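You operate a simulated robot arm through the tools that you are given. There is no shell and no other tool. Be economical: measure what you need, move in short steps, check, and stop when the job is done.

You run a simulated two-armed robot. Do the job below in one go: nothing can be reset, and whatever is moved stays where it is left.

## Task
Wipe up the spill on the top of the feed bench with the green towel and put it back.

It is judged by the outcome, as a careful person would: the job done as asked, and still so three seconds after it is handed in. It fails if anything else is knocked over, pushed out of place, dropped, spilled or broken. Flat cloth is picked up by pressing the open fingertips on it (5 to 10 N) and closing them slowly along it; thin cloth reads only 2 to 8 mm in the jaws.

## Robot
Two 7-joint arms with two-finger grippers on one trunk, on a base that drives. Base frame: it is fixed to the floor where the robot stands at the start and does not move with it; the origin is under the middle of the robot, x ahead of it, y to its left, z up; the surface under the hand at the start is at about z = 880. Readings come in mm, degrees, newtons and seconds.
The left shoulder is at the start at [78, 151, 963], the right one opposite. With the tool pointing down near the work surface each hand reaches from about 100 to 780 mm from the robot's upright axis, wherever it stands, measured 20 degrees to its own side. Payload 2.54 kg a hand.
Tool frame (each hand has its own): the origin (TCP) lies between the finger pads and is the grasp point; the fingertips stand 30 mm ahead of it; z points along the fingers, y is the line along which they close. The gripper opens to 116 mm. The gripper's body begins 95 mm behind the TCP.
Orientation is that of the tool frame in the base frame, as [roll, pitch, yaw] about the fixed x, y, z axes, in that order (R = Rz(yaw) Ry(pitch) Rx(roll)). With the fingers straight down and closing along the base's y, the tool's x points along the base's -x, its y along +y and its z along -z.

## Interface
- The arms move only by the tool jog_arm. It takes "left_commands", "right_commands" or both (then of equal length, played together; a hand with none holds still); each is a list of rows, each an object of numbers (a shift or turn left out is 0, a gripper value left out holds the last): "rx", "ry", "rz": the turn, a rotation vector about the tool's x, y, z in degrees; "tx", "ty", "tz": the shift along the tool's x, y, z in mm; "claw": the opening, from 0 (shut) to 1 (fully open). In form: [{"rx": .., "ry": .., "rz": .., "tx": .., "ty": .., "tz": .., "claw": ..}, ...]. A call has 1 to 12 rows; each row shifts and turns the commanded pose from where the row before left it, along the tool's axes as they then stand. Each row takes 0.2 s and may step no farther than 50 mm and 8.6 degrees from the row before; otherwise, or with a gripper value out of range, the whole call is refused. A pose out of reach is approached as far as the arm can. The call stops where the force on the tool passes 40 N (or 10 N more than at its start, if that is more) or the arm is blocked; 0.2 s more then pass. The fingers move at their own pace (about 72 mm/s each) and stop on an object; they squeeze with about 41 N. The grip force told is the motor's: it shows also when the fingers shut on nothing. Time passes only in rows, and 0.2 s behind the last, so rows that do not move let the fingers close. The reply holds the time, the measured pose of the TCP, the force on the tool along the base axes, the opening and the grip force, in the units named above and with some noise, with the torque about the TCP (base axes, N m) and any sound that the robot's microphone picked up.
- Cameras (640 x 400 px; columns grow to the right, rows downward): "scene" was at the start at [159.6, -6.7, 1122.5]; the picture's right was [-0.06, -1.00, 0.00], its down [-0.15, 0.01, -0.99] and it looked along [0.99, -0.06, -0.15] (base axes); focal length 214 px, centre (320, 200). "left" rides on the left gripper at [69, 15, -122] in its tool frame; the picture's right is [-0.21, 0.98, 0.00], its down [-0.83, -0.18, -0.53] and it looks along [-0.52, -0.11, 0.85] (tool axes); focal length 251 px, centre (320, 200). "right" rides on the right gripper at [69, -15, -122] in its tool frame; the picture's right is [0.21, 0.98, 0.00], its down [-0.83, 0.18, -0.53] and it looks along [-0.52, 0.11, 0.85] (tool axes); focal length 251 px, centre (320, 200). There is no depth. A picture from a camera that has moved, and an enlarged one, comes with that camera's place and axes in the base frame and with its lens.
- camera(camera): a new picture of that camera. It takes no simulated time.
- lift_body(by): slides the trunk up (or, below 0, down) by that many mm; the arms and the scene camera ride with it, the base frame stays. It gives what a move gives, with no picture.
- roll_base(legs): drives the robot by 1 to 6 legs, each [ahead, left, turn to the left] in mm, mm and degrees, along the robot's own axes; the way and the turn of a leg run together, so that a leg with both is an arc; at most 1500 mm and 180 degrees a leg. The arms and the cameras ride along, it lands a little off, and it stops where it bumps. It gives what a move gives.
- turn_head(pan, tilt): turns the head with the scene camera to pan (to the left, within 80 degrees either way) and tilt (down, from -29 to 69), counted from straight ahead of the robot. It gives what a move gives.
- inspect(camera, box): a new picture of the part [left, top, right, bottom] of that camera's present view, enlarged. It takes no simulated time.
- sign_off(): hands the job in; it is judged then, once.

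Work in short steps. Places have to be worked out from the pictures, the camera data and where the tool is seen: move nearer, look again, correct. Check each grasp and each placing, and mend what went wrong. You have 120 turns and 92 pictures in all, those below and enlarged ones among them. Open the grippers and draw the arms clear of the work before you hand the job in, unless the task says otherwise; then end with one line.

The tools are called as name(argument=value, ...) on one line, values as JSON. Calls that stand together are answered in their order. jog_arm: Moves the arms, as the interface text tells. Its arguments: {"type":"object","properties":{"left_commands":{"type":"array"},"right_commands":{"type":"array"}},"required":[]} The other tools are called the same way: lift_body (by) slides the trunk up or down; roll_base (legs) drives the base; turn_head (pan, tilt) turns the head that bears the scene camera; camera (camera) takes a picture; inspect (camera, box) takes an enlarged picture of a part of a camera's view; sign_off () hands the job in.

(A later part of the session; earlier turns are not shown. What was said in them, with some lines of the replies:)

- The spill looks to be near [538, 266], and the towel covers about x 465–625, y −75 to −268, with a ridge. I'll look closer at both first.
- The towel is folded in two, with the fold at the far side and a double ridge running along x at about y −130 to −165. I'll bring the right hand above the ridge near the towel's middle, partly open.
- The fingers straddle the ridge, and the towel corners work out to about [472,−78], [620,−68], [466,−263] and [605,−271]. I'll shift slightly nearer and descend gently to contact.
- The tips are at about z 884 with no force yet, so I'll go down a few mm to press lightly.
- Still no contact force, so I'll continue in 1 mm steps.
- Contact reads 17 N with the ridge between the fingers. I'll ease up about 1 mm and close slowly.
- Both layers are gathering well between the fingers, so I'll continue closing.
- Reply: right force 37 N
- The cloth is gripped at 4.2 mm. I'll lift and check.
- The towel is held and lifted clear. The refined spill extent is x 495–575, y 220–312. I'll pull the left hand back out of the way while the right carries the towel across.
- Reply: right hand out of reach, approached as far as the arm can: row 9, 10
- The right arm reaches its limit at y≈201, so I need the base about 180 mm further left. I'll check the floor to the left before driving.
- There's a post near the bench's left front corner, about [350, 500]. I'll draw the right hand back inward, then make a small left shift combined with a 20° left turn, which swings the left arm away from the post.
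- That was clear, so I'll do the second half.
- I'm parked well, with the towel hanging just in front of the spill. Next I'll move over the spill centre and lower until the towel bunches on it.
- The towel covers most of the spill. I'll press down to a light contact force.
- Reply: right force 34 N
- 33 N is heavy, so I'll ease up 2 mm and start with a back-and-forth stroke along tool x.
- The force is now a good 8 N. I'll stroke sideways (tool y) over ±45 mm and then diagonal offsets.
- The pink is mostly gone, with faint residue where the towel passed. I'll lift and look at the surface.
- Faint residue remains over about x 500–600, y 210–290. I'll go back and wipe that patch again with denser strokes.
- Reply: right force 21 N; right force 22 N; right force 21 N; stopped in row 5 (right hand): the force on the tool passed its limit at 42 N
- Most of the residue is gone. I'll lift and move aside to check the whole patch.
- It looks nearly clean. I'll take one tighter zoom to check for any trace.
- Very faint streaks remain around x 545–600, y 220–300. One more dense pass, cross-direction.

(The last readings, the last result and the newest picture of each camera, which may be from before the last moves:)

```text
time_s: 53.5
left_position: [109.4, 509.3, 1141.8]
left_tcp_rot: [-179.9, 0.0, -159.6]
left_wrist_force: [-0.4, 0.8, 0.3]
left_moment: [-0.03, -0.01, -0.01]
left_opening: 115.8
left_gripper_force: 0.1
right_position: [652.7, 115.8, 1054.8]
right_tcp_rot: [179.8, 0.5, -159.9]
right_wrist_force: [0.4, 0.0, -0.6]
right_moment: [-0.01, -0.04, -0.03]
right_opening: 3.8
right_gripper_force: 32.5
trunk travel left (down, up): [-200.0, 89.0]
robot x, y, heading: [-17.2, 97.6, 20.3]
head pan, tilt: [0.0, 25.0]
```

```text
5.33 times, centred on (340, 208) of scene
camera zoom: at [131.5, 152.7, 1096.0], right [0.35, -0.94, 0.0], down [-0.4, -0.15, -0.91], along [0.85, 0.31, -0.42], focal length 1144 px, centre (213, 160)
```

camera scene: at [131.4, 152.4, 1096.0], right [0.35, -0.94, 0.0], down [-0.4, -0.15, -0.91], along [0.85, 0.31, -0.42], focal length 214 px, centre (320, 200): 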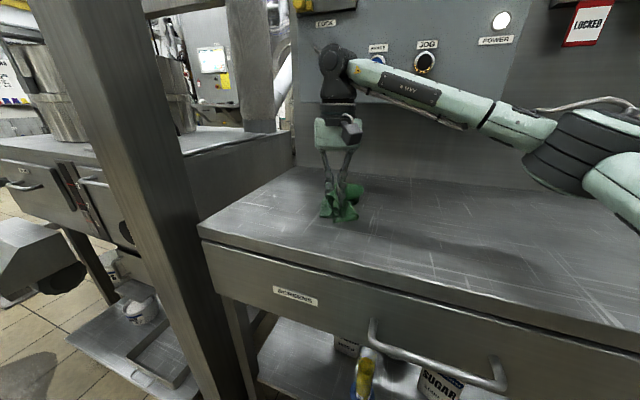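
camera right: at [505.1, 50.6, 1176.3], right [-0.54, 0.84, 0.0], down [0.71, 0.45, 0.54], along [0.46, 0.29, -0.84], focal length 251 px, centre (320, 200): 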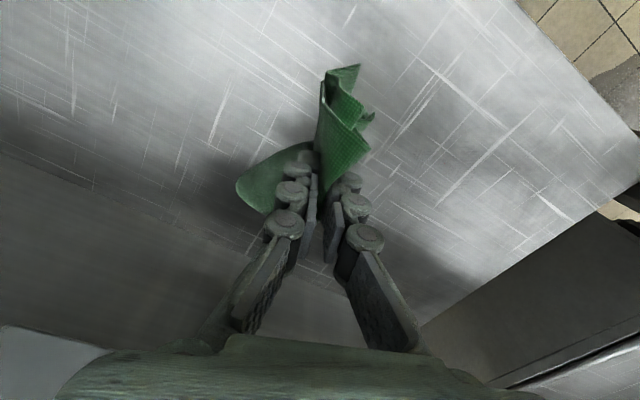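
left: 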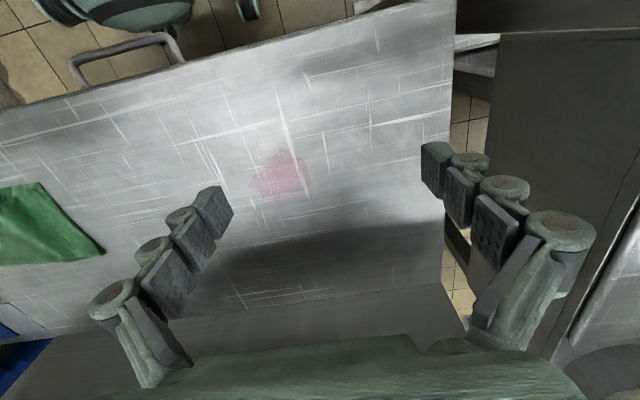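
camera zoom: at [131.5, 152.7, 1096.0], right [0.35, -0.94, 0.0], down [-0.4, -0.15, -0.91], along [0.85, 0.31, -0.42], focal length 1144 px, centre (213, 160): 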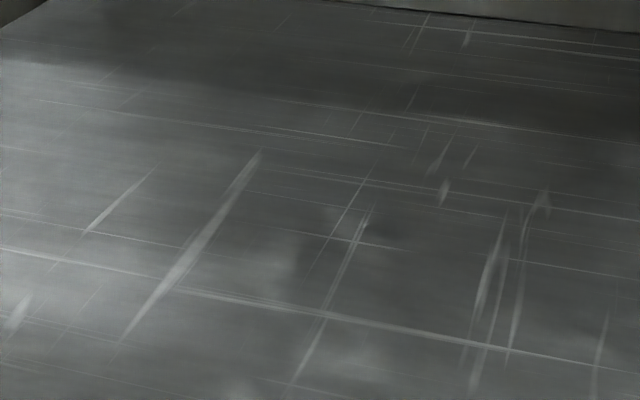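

The spill is clean. I'll pull the hand in slightly and drive back the way I came.

jog_arm(right_commands=[{"tx": 35}, {"tx": 35}, {}])

roll_base(legs=[[0, -50, -10], [0, -50, -10]])

turn_head(pan=-15, tilt=25)

camera(camera="scene")

```text
time_s: 54.4
left_position: [108.3, 509.1, 1142.1]
left_tcp_rot: [179.9, -0.1, -159.7]
left_wrist_force: [0.0, -0.1, -0.1]
left_moment: [0.01, -0.04, -0.01]
left_opening: 115.9
left_gripper_force: 0.0
right_position: [587.1, 91.2, 1054.5]
right_tcp_rot: [179.8, 0.5, -159.8]
right_wrist_force: [0.1, -0.2, -0.7]
right_moment: [0.03, 0.05, -0.01]
right_opening: 3.7
right_gripper_force: 32.3
trunk travel left (down, up): [-200.0, 89.0]
robot x, y, heading: [-17.0, 100.7, 20.4]
head pan, tilt: [0.0, 25.0]
```

```text
time_s: 56.2
left_position: [259.8, 345.9, 1140.7]
left_tcp_rot: [180.0, 0.1, -179.9]
left_wrist_force: [0.2, -0.4, 0.5]
left_moment: [0.03, 0.0, -0.02]
left_opening: 116.0
left_gripper_force: 0.0
right_position: [564.3, -212.4, 1054.4]
right_tcp_rot: [179.9, 0.5, -180.0]
right_wrist_force: [0.1, -0.7, -1.2]
right_moment: [0.06, 0.03, -0.01]
right_opening: 3.6
right_gripper_force: 32.3
trunk travel left (down, up): [-200.0, 89.0]
robot x, y, heading: [2.0, 2.4, 0.0]
head pan, tilt: [0.0, 25.0]
```

```text
time_s: 57.0
left_position: [260.8, 346.0, 1141.6]
left_tcp_rot: [179.9, 0.0, -179.8]
left_wrist_force: [0.1, 0.0, 0.0]
left_moment: [-0.05, 0.01, 0.01]
left_opening: 115.8
left_gripper_force: 0.1
right_position: [565.5, -211.8, 1053.7]
right_tcp_rot: [179.8, 0.5, -179.9]
right_wrist_force: [0.3, 0.1, 0.1]
right_moment: [-0.02, 0.0, 0.03]
right_opening: 3.6
right_gripper_force: 32.6
trunk travel left (down, up): [-200.0, 89.0]
robot x, y, heading: [1.8, 3.5, -0.0]
head pan, tilt: [-15.0, 25.0]
```

```text
61 pictures are left
camera scene: at [155.3, -21.9, 1096.0], right [-0.26, -0.97, 0.0], down [-0.41, 0.11, -0.91], along [0.88, -0.23, -0.42], focal length 214 px, centre (320, 200)
```

scene: 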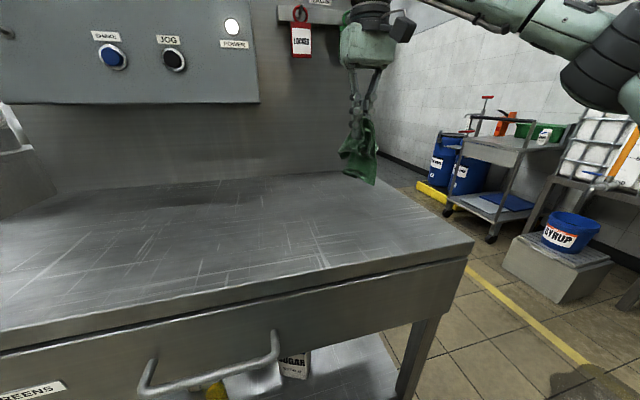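

Back home. I'll position over the original spot near [532, −158] and lower.

jog_arm(right_commands=[{"tx": 17, "ty": 27}, {"tx": 16, "ty": 27}, {"tz": 30}, {"tz": 30}, {"tz": 30}, {"tz": 30}, {"tz": 15}, {"tz": 4}, {}])

inspect(camera="scene", box=[240, 130, 440, 255])

camera(camera="right")

```text
time_s: 59.0
left_position: [259.6, 345.8, 1141.0]
left_tcp_rot: [-180.0, 0.1, -179.9]
left_wrist_force: [-0.2, 1.2, 0.0]
left_moment: [0.02, 0.0, 0.0]
left_opening: 115.9
left_gripper_force: 0.1
right_position: [533.1, -155.9, 917.3]
right_tcp_rot: [179.9, 0.5, -180.0]
right_wrist_force: [-0.6, -0.3, 9.4]
right_moment: [-0.02, -0.08, 0.02]
right_opening: 3.7
right_gripper_force: 32.4
trunk travel left (down, up): [-200.0, 89.0]
robot x, y, heading: [2.0, 3.7, -0.1]
head pan, tilt: [-15.0, 25.0]
```

```text
3.20 times, centred on (340, 192) of scene
camera zoom: at [154.6, -21.8, 1096.3], right [-0.26, -0.97, 0.0], down [-0.41, 0.11, -0.91], along [0.88, -0.23, -0.42], focal length 686 px, centre (256, 224)
```

zoom: 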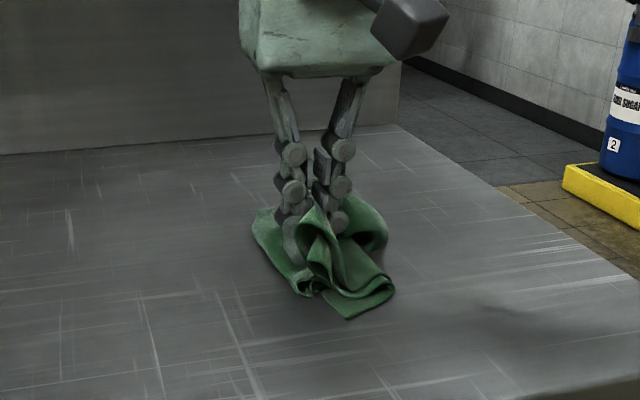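

```text
59 pictures are left
camera right: at [462.5, -173.9, 1037.0], right [-0.21, 0.98, 0.0], down [0.82, 0.18, 0.54], along [0.53, 0.12, -0.84], focal length 251 px, centre (320, 200)
```

right: 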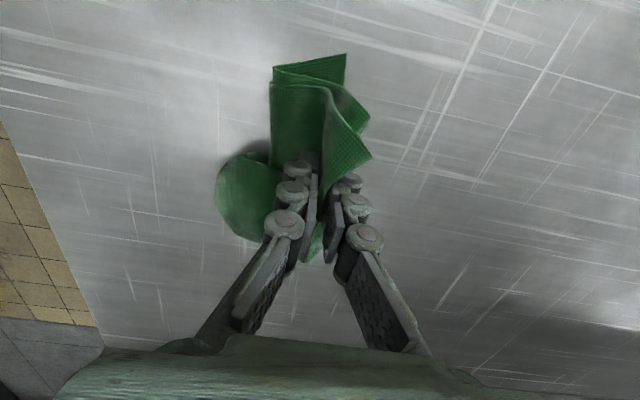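

The towel rests on its spot. I'll open slowly so the folds relax, then rise straight up.

jog_arm(right_commands=[{"tz": 2, "claw": 0.1}, {"claw": 0.2}, {"claw": 0.3}, {"claw": 0.4}, {"claw": 0.5}, {"claw": 0.6}, {}, {}])

inspect(camera="scene", box=[240, 130, 440, 255])

camera(camera="right")

```text
time_s: 60.8
left_position: [260.3, 345.4, 1141.9]
left_tcp_rot: [180.0, -0.1, -179.9]
left_wrist_force: [0.4, -0.1, 0.3]
left_moment: [0.01, 0.0, 0.0]
left_opening: 116.0
left_gripper_force: 0.1
right_position: [534.0, -156.0, 913.3]
right_tcp_rot: [179.8, 0.5, -180.0]
right_wrist_force: [-0.2, 0.0, 0.3]
right_moment: [0.01, 0.01, 0.01]
right_opening: 69.4
right_gripper_force: 0.1
trunk travel left (down, up): [-200.0, 89.0]
robot x, y, heading: [0.5, 5.7, 0.3]
head pan, tilt: [-15.0, 25.0]
```

```text
3.20 times, centred on (340, 192) of scene
camera zoom: at [155.2, -21.9, 1096.0], right [-0.26, -0.97, 0.0], down [-0.41, 0.11, -0.91], along [0.88, -0.23, -0.42], focal length 686 px, centre (256, 224)
```

zoom: 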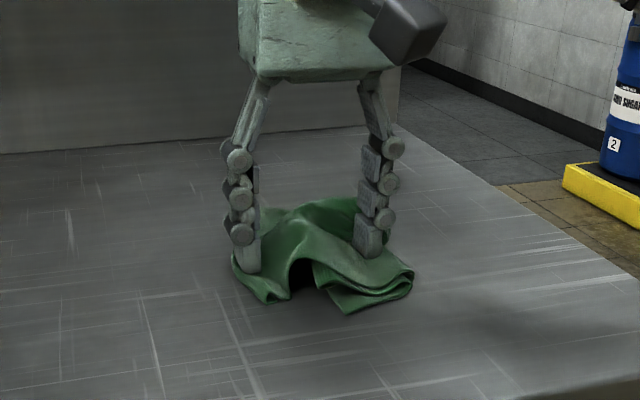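

```text
57 pictures are left
camera right: at [463.3, -173.5, 1034.0], right [-0.21, 0.98, 0.0], down [0.82, 0.18, 0.54], along [0.53, 0.12, -0.84], focal length 251 px, centre (320, 200)
```

right: 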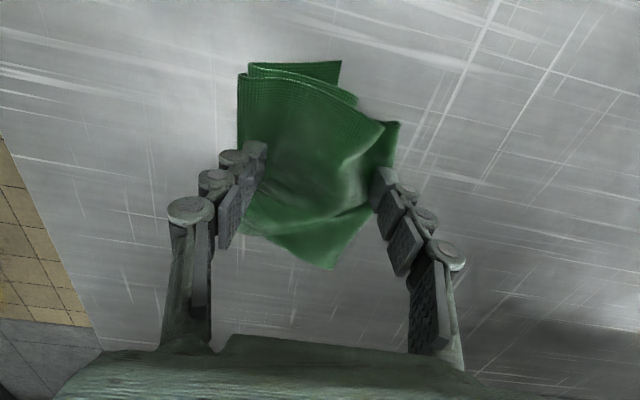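

The towel sprang open well. I'll lift clear and view it.

jog_arm(right_commands=[{"tz": -15}, {"tz": -30}, {"tz": -40}, {"tz": -40}, {"tz": -40}, {}])

inspect(camera="scene", box=[240, 130, 440, 255])

camera(camera="right")

```text
time_s: 62.2
left_position: [260.1, 345.1, 1141.4]
left_tcp_rot: [-179.9, 0.1, -180.0]
left_wrist_force: [-0.2, -0.1, -0.1]
left_moment: [-0.01, -0.01, 0.01]
left_opening: 116.3
left_gripper_force: 0.0
right_position: [529.8, -156.8, 1078.9]
right_tcp_rot: [179.8, 0.3, -180.0]
right_wrist_force: [-0.7, -0.3, -0.7]
right_moment: [0.0, -0.01, 0.0]
right_opening: 69.5
right_gripper_force: 0.1
trunk travel left (down, up): [-200.0, 89.0]
robot x, y, heading: [-2.4, 0.3, 0.3]
head pan, tilt: [-15.0, 25.0]
```

```text
3.20 times, centred on (340, 192) of scene
camera zoom: at [155.4, -22.1, 1096.0], right [-0.26, -0.97, 0.0], down [-0.41, 0.11, -0.91], along [0.88, -0.23, -0.42], focal length 686 px, centre (256, 224)
```

zoom: 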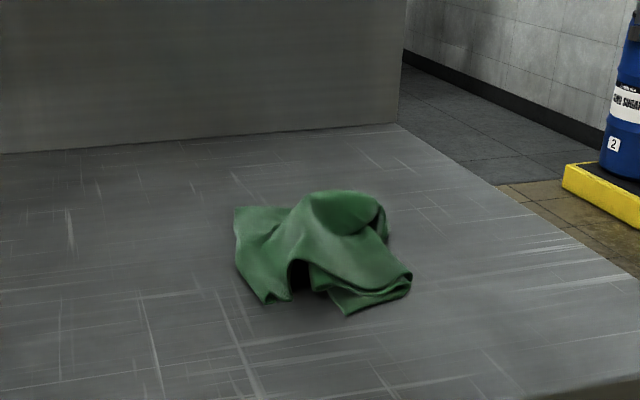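

```text
55 pictures are left
camera right: at [459.0, -172.5, 1200.1], right [-0.21, 0.98, 0.0], down [0.82, 0.18, 0.54], along [0.53, 0.12, -0.84], focal length 251 px, centre (320, 200)
```

right: 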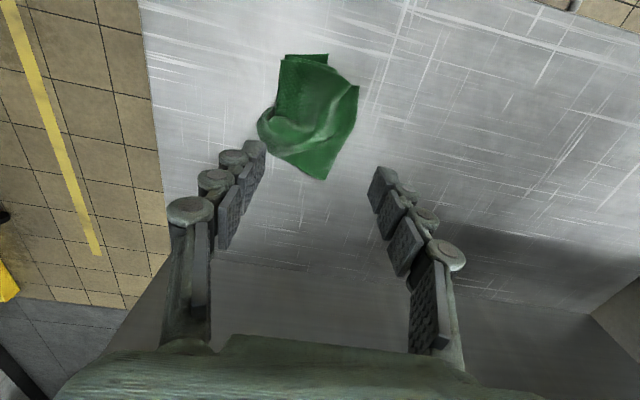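

The towel is back on its spot (about x 475–640, y −220 to −115) but crumpled. I'll try spreading it: press lightly on its middle with the fingers nearly shut, then open them outward.

jog_arm(right_commands=[{"tx": -8, "ty": -10, "tz": 40, "claw": 0.12}, {"tz": 40}, {"tz": 40}, {"tz": 30}, {"tz": 10}, {"tz": 4}, {}])

```text
time_s: 63.8
left_position: [259.2, 345.7, 1142.3]
left_tcp_rot: [179.9, 0.1, -179.9]
left_wrist_force: [0.0, -0.1, -0.2]
left_moment: [-0.01, -0.02, -0.01]
left_opening: 116.1
left_gripper_force: 0.1
right_position: [541.7, -166.7, 916.3]
right_tcp_rot: [179.8, 0.7, -179.9]
right_wrist_force: [0.1, 0.8, 9.6]
right_moment: [-0.03, -0.03, 0.04]
right_opening: 13.2
right_gripper_force: 0.1
trunk travel left (down, up): [-200.0, 89.0]
robot x, y, heading: [-3.0, 1.2, 0.1]
head pan, tilt: [-15.0, 25.0]
```

Contact is 9.6 N. Now opening outward slowly while following down a little.

jog_arm(right_commands=[{"claw": 0.2, "tz": 2}, {"claw": 0.3, "tz": 2}, {"claw": 0.4, "tz": 1}, {"claw": 0.5, "tz": 1}, {"claw": 0.6, "tz": 1}, {"claw": 0.7, "tz": 1}, {"claw": 0.8}, {"claw": 0.9}, {"claw": 1.0}, {}])

camera(camera="right")

inspect(camera="scene", box=[240, 130, 440, 255])

```text
time_s: 66.0
left_position: [260.0, 344.9, 1141.6]
left_tcp_rot: [179.9, 0.0, -179.8]
left_wrist_force: [0.1, -0.2, -0.1]
left_moment: [-0.04, -0.02, 0.0]
left_opening: 116.0
left_gripper_force: 0.1
right_position: [541.5, -166.6, 907.1]
right_tcp_rot: [179.8, 0.5, 180.0]
right_wrist_force: [-0.1, -0.1, 0.8]
right_moment: [-0.01, -0.02, 0.04]
right_opening: 116.0
right_gripper_force: 0.0
trunk travel left (down, up): [-200.0, 89.0]
robot x, y, heading: [-2.7, 5.5, 0.1]
head pan, tilt: [-15.0, 25.0]
```

```text
54 pictures are left
camera right: at [471.0, -184.2, 1027.3], right [-0.21, 0.98, 0.0], down [0.82, 0.18, 0.54], along [0.53, 0.12, -0.84], focal length 251 px, centre (320, 200)
```

right: 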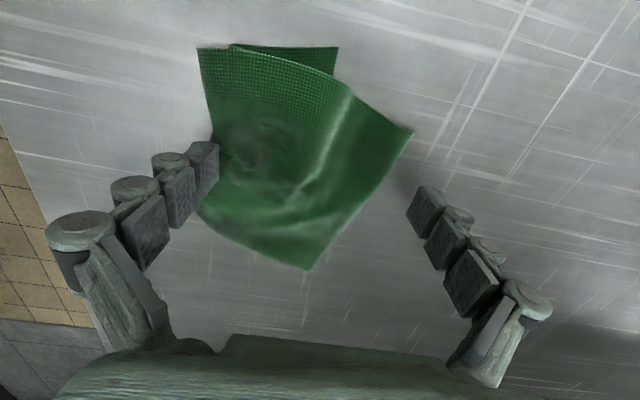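

```text
3.20 times, centred on (340, 192) of scene
camera zoom: at [155.2, -21.9, 1096.0], right [-0.26, -0.97, 0.0], down [-0.41, 0.11, -0.91], along [0.88, -0.23, -0.42], focal length 686 px, centre (256, 224)
```

zoom: 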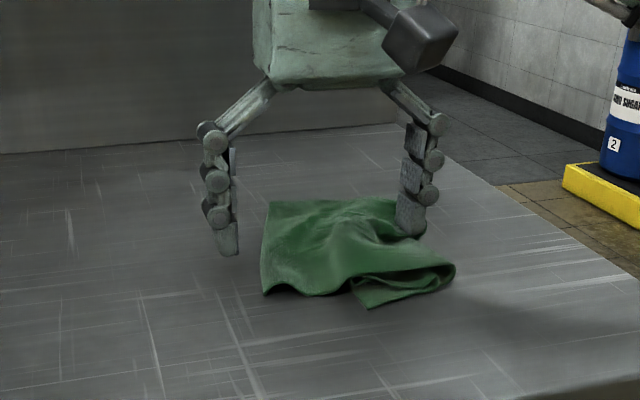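

Spreading worked very well and the towel is much flatter. I'll lift away and look.

jog_arm(right_commands=[{"tz": -15}, {"tz": -30}, {"tz": -40}, {"tz": -40}, {"tz": -40}, {}])

inspect(camera="scene", box=[240, 130, 440, 255])

inspect(camera="right", box=[170, 20, 410, 170])

```text
time_s: 67.4
left_position: [261.2, 344.8, 1140.9]
left_tcp_rot: [180.0, 0.0, -179.9]
left_wrist_force: [0.0, 0.9, -0.9]
left_moment: [0.01, -0.01, -0.02]
left_opening: 115.9
left_gripper_force: 0.0
right_position: [539.4, -171.3, 1074.8]
right_tcp_rot: [179.8, 0.3, -179.9]
right_wrist_force: [0.1, 0.0, -0.4]
right_moment: [0.01, -0.03, 0.0]
right_opening: 115.9
right_gripper_force: 0.2
trunk travel left (down, up): [-200.0, 89.0]
robot x, y, heading: [-0.9, -0.2, 0.3]
head pan, tilt: [-15.0, 25.0]
```

```text
3.20 times, centred on (340, 192) of scene
camera zoom: at [155.4, -22.1, 1096.0], right [-0.26, -0.97, 0.0], down [-0.41, 0.11, -0.91], along [0.88, -0.23, -0.42], focal length 686 px, centre (256, 224)
```

zoom: 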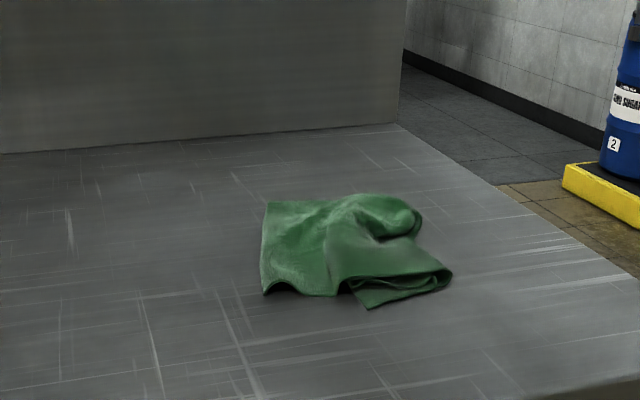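

```text
2.67 times, centred on (290, 95) of right
camera zoom: at [468.7, -188.4, 1195.6], right [-0.21, 0.98, 0.0], down [0.82, 0.18, 0.54], along [0.53, 0.12, -0.84], focal length 670 px, centre (400, 480)
```

zoom: 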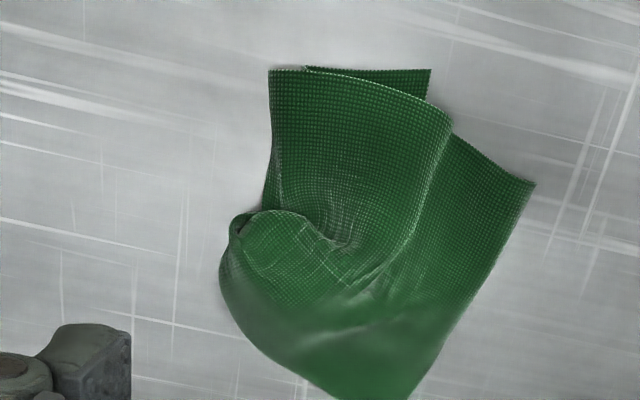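

The towel lies at about x 488–624, y −245 to −120, centred on its old place, with one curl on the right side. One more gentle spread over the curl.

jog_arm(right_commands=[{"tx": -27, "ty": -17, "tz": 35, "claw": 0.12}, {"tz": 40}, {"tz": 40}, {"tz": 30}, {"tz": 8}, {"tz": 4}, {}])

```text
time_s: 69.0
left_position: [259.5, 345.0, 1141.2]
left_tcp_rot: [-179.9, 0.1, -179.9]
left_wrist_force: [0.5, -0.2, -0.4]
left_moment: [0.0, 0.02, -0.01]
left_opening: 115.9
left_gripper_force: 0.1
right_position: [567.1, -185.1, 916.2]
right_tcp_rot: [179.7, 0.7, 179.9]
right_wrist_force: [0.7, -2.6, 11.8]
right_moment: [-0.16, 0.03, 0.04]
right_opening: 14.6
right_gripper_force: 0.3
trunk travel left (down, up): [-200.0, 89.0]
robot x, y, heading: [-3.8, 3.4, -0.1]
head pan, tilt: [-15.0, 25.0]
```

Contact is 12 N, so I'll open outward again, then lift and look.

jog_arm(right_commands=[{"claw": 0.2, "tz": 2}, {"claw": 0.3, "tz": 2}, {"claw": 0.4, "tz": 1}, {"claw": 0.5, "tz": 1}, {"claw": 0.6, "tz": 1}, {"claw": 0.7, "tz": 1}, {"claw": 0.8}, {"claw": 0.9}, {"claw": 1.0}, {}])

jog_arm(right_commands=[{"tz": -15}, {"tz": -30}, {"tz": -40}, {"tz": -40}, {"tz": -40}, {}])

inspect(camera="scene", box=[240, 130, 440, 255])

camera(camera="right")

```text
time_s: 71.2
left_position: [259.3, 346.7, 1140.6]
left_tcp_rot: [-179.9, -0.1, -179.9]
left_wrist_force: [-0.1, 0.0, 1.2]
left_moment: [-0.02, 0.02, 0.0]
left_opening: 116.1
left_gripper_force: 0.1
right_position: [568.3, -184.7, 906.4]
right_tcp_rot: [179.8, 0.5, 179.9]
right_wrist_force: [0.5, -0.6, 0.4]
right_moment: [0.03, 0.01, 0.01]
right_opening: 115.7
right_gripper_force: 0.1
trunk travel left (down, up): [-200.0, 89.0]
robot x, y, heading: [-2.2, 2.9, 0.1]
head pan, tilt: [-15.0, 25.0]
```

```text
time_s: 72.6
left_position: [261.0, 345.6, 1141.2]
left_tcp_rot: [-180.0, -0.1, -179.8]
left_wrist_force: [0.0, -0.2, -0.5]
left_moment: [-0.02, -0.01, 0.01]
left_opening: 115.8
left_gripper_force: 0.1
right_position: [566.4, -185.3, 1072.8]
right_tcp_rot: [179.8, 0.4, 180.0]
right_wrist_force: [-0.5, 0.3, 0.4]
right_moment: [-0.05, -0.01, 0.0]
right_opening: 116.1
right_gripper_force: 0.1
trunk travel left (down, up): [-200.0, 89.0]
robot x, y, heading: [2.2, 3.3, 0.2]
head pan, tilt: [-15.0, 25.0]
```

```text
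3.20 times, centred on (340, 192) of scene
camera zoom: at [155.4, -22.1, 1096.0], right [-0.26, -0.97, 0.0], down [-0.41, 0.11, -0.91], along [0.88, -0.23, -0.42], focal length 686 px, centre (256, 224)
```

zoom: 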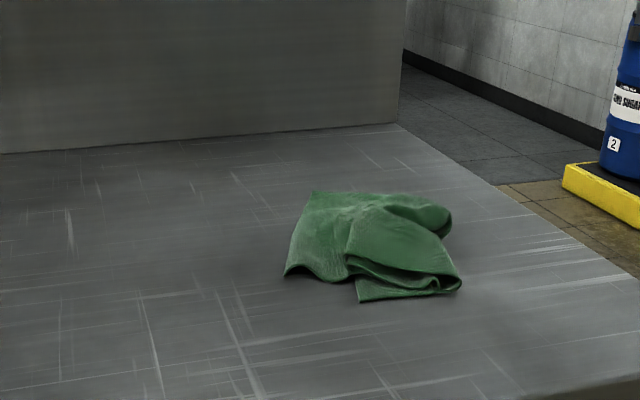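

```text
49 pictures are left
camera right: at [495.9, -202.9, 1192.9], right [-0.21, 0.98, 0.0], down [0.82, 0.18, 0.54], along [0.53, 0.12, -0.84], focal length 251 px, centre (320, 200)
```

right: 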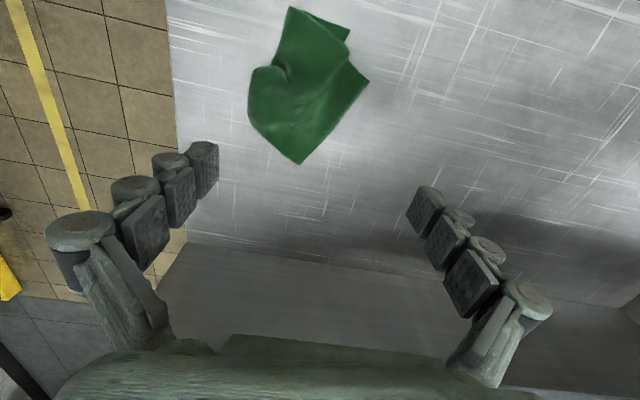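

It's flatter but moved about 35 mm right/back; its centre is now about [560, −203] against the original [541, −170]. I'll press with spread fingertips and slide it back.

jog_arm(right_commands=[{"tx": 8, "ty": -18, "tz": 35, "claw": 0.5}, {"tz": 40}, {"tz": 40}, {"tz": 30}, {"tz": 10}, {"tz": 5}, {}])

```text
time_s: 74.2
left_position: [258.9, 345.8, 1142.2]
left_tcp_rot: [-180.0, 0.1, -179.9]
left_wrist_force: [-0.2, 0.3, 0.2]
left_moment: [-0.01, -0.05, 0.05]
left_opening: 116.0
left_gripper_force: 0.1
right_position: [558.8, -202.7, 914.3]
right_tcp_rot: [179.8, 0.6, 179.8]
right_wrist_force: [-0.9, -0.7, 9.1]
right_moment: [-0.28, 0.08, -0.02]
right_opening: 59.0
right_gripper_force: 0.7
trunk travel left (down, up): [-200.0, 89.0]
robot x, y, heading: [1.5, 3.5, -0.1]
head pan, tilt: [-15.0, 25.0]
```

Contact is 9 N; I'll press a touch more and slide +y and a little toward the robot.

jog_arm(right_commands=[{"tz": 2}, {"ty": 8, "tx": 4}, {"ty": 8, "tx": 4}, {"ty": 8, "tx": 4}, {"ty": 8, "tx": 4}, {}, {"tz": -15}, {"tz": -30}, {"tz": -40}, {"tz": -40}, {"tz": -40}, {}])

inspect(camera="scene", box=[240, 130, 440, 255])

camera(camera="right")

```text
time_s: 76.8
left_position: [261.6, 346.2, 1141.1]
left_tcp_rot: [180.0, -0.1, -179.9]
left_wrist_force: [-0.4, 0.8, -0.6]
left_moment: [0.02, -0.01, 0.06]
left_opening: 116.1
left_gripper_force: 0.1
right_position: [542.1, -168.8, 1073.3]
right_tcp_rot: [179.8, 0.5, 180.0]
right_wrist_force: [0.2, 0.5, -0.3]
right_moment: [-0.02, 0.03, 0.04]
right_opening: 58.1
right_gripper_force: 0.0
trunk travel left (down, up): [-200.0, 89.0]
robot x, y, heading: [3.3, 6.5, 0.2]
head pan, tilt: [-15.0, 25.0]
```

```text
3.20 times, centred on (340, 192) of scene
camera zoom: at [155.4, -22.1, 1096.0], right [-0.26, -0.97, 0.0], down [-0.41, 0.11, -0.91], along [0.88, -0.23, -0.42], focal length 686 px, centre (256, 224)
```

zoom: 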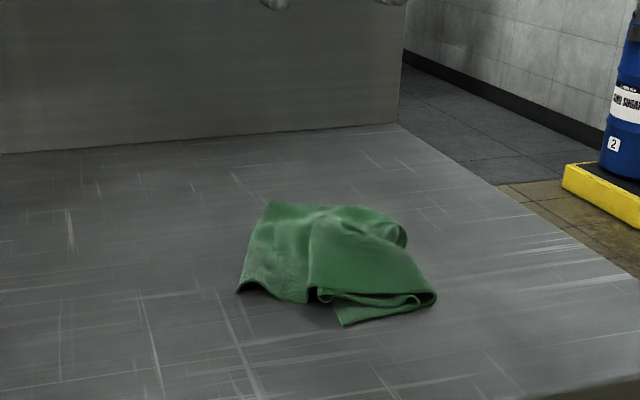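

```text
47 pictures are left
camera right: at [471.2, -186.2, 1194.0], right [-0.21, 0.98, 0.0], down [0.82, 0.18, 0.54], along [0.53, 0.12, -0.84], focal length 251 px, centre (320, 200)
```

right: 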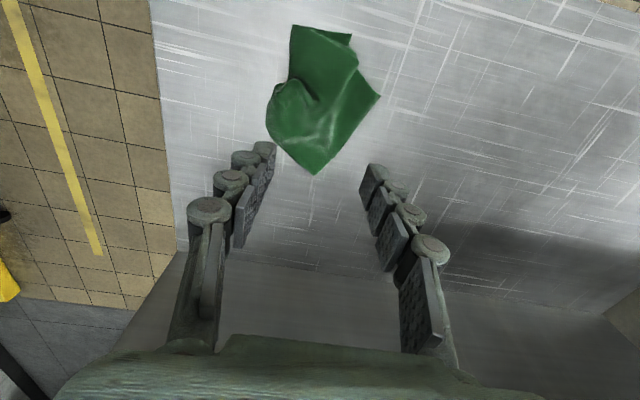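

The towel's centre is now about [545, −167], matching its original place. I'll raise the right hand to its starting height, open, and take a last look at the whole bench.

jog_arm(right_commands=[{"tz": -40, "tx": 20, "claw": 1.0}, {"tz": -40, "tx": 30}, {"tx": 20}, {}])

turn_head(pan=0, tilt=20)

camera(camera="scene")

inspect(camera="scene", box=[80, 190, 280, 310])

```text
time_s: 77.8
left_position: [261.0, 346.0, 1141.6]
left_tcp_rot: [-179.9, 0.0, -180.0]
left_wrist_force: [0.0, 0.6, 0.5]
left_moment: [-0.01, -0.03, 0.01]
left_opening: 116.1
left_gripper_force: 0.1
right_position: [470.4, -169.1, 1154.9]
right_tcp_rot: [179.8, 0.5, -179.9]
right_wrist_force: [-0.1, 0.1, 0.2]
right_moment: [0.0, 0.02, 0.01]
right_opening: 116.0
right_gripper_force: 0.0
trunk travel left (down, up): [-200.0, 89.0]
robot x, y, heading: [-1.2, 5.7, 0.1]
head pan, tilt: [-15.0, 25.0]
```

```text
time_s: 78.6
left_position: [260.7, 344.8, 1141.5]
left_tcp_rot: [179.9, 0.0, -179.9]
left_wrist_force: [-0.7, -0.3, 0.3]
left_moment: [-0.01, 0.01, 0.0]
left_opening: 115.8
left_gripper_force: 0.1
right_position: [469.8, -170.3, 1154.0]
right_tcp_rot: [179.8, 0.4, 180.0]
right_wrist_force: [0.9, -0.2, 0.3]
right_moment: [-0.03, 0.01, -0.01]
right_opening: 116.0
right_gripper_force: 0.1
trunk travel left (down, up): [-200.0, 89.0]
robot x, y, heading: [0.7, 2.6, 0.2]
head pan, tilt: [0.0, 20.0]
```

```text
46 pictures are left
camera scene: at [159.3, 1.8, 1104.1], right [0.0, -1.0, 0.0], down [-0.34, 0.0, -0.94], along [0.94, 0.0, -0.34], focal length 214 px, centre (320, 200)
```

scene: 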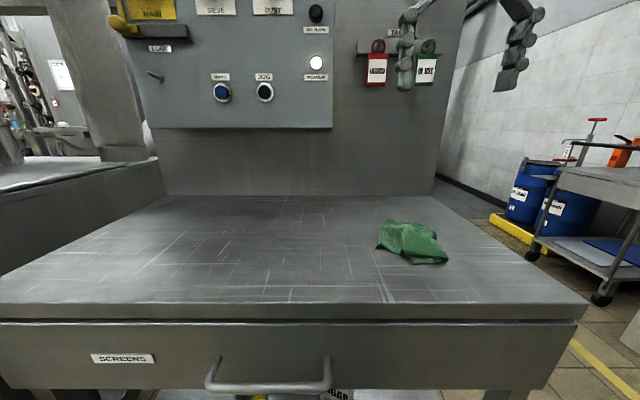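

```text
3.20 times, centred on (180, 250) of scene
camera zoom: at [159.3, 1.8, 1104.1], right [0.0, -1.0, 0.0], down [-0.34, 0.0, -0.94], along [0.94, 0.0, -0.34], focal length 686 px, centre (768, 40)
```

zoom: 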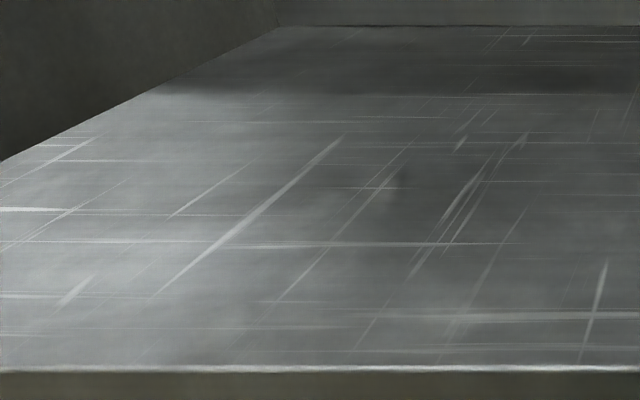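

The bench is clean, the towel is back on its spot, and both hands are open and clear, so I'm handing in.

sign_off()

```text
The job is handed in.
```

I wiped up the spill and put the green towel back in its original place on the bench, though it lies a little more rumpled than before; nothing else was moved.
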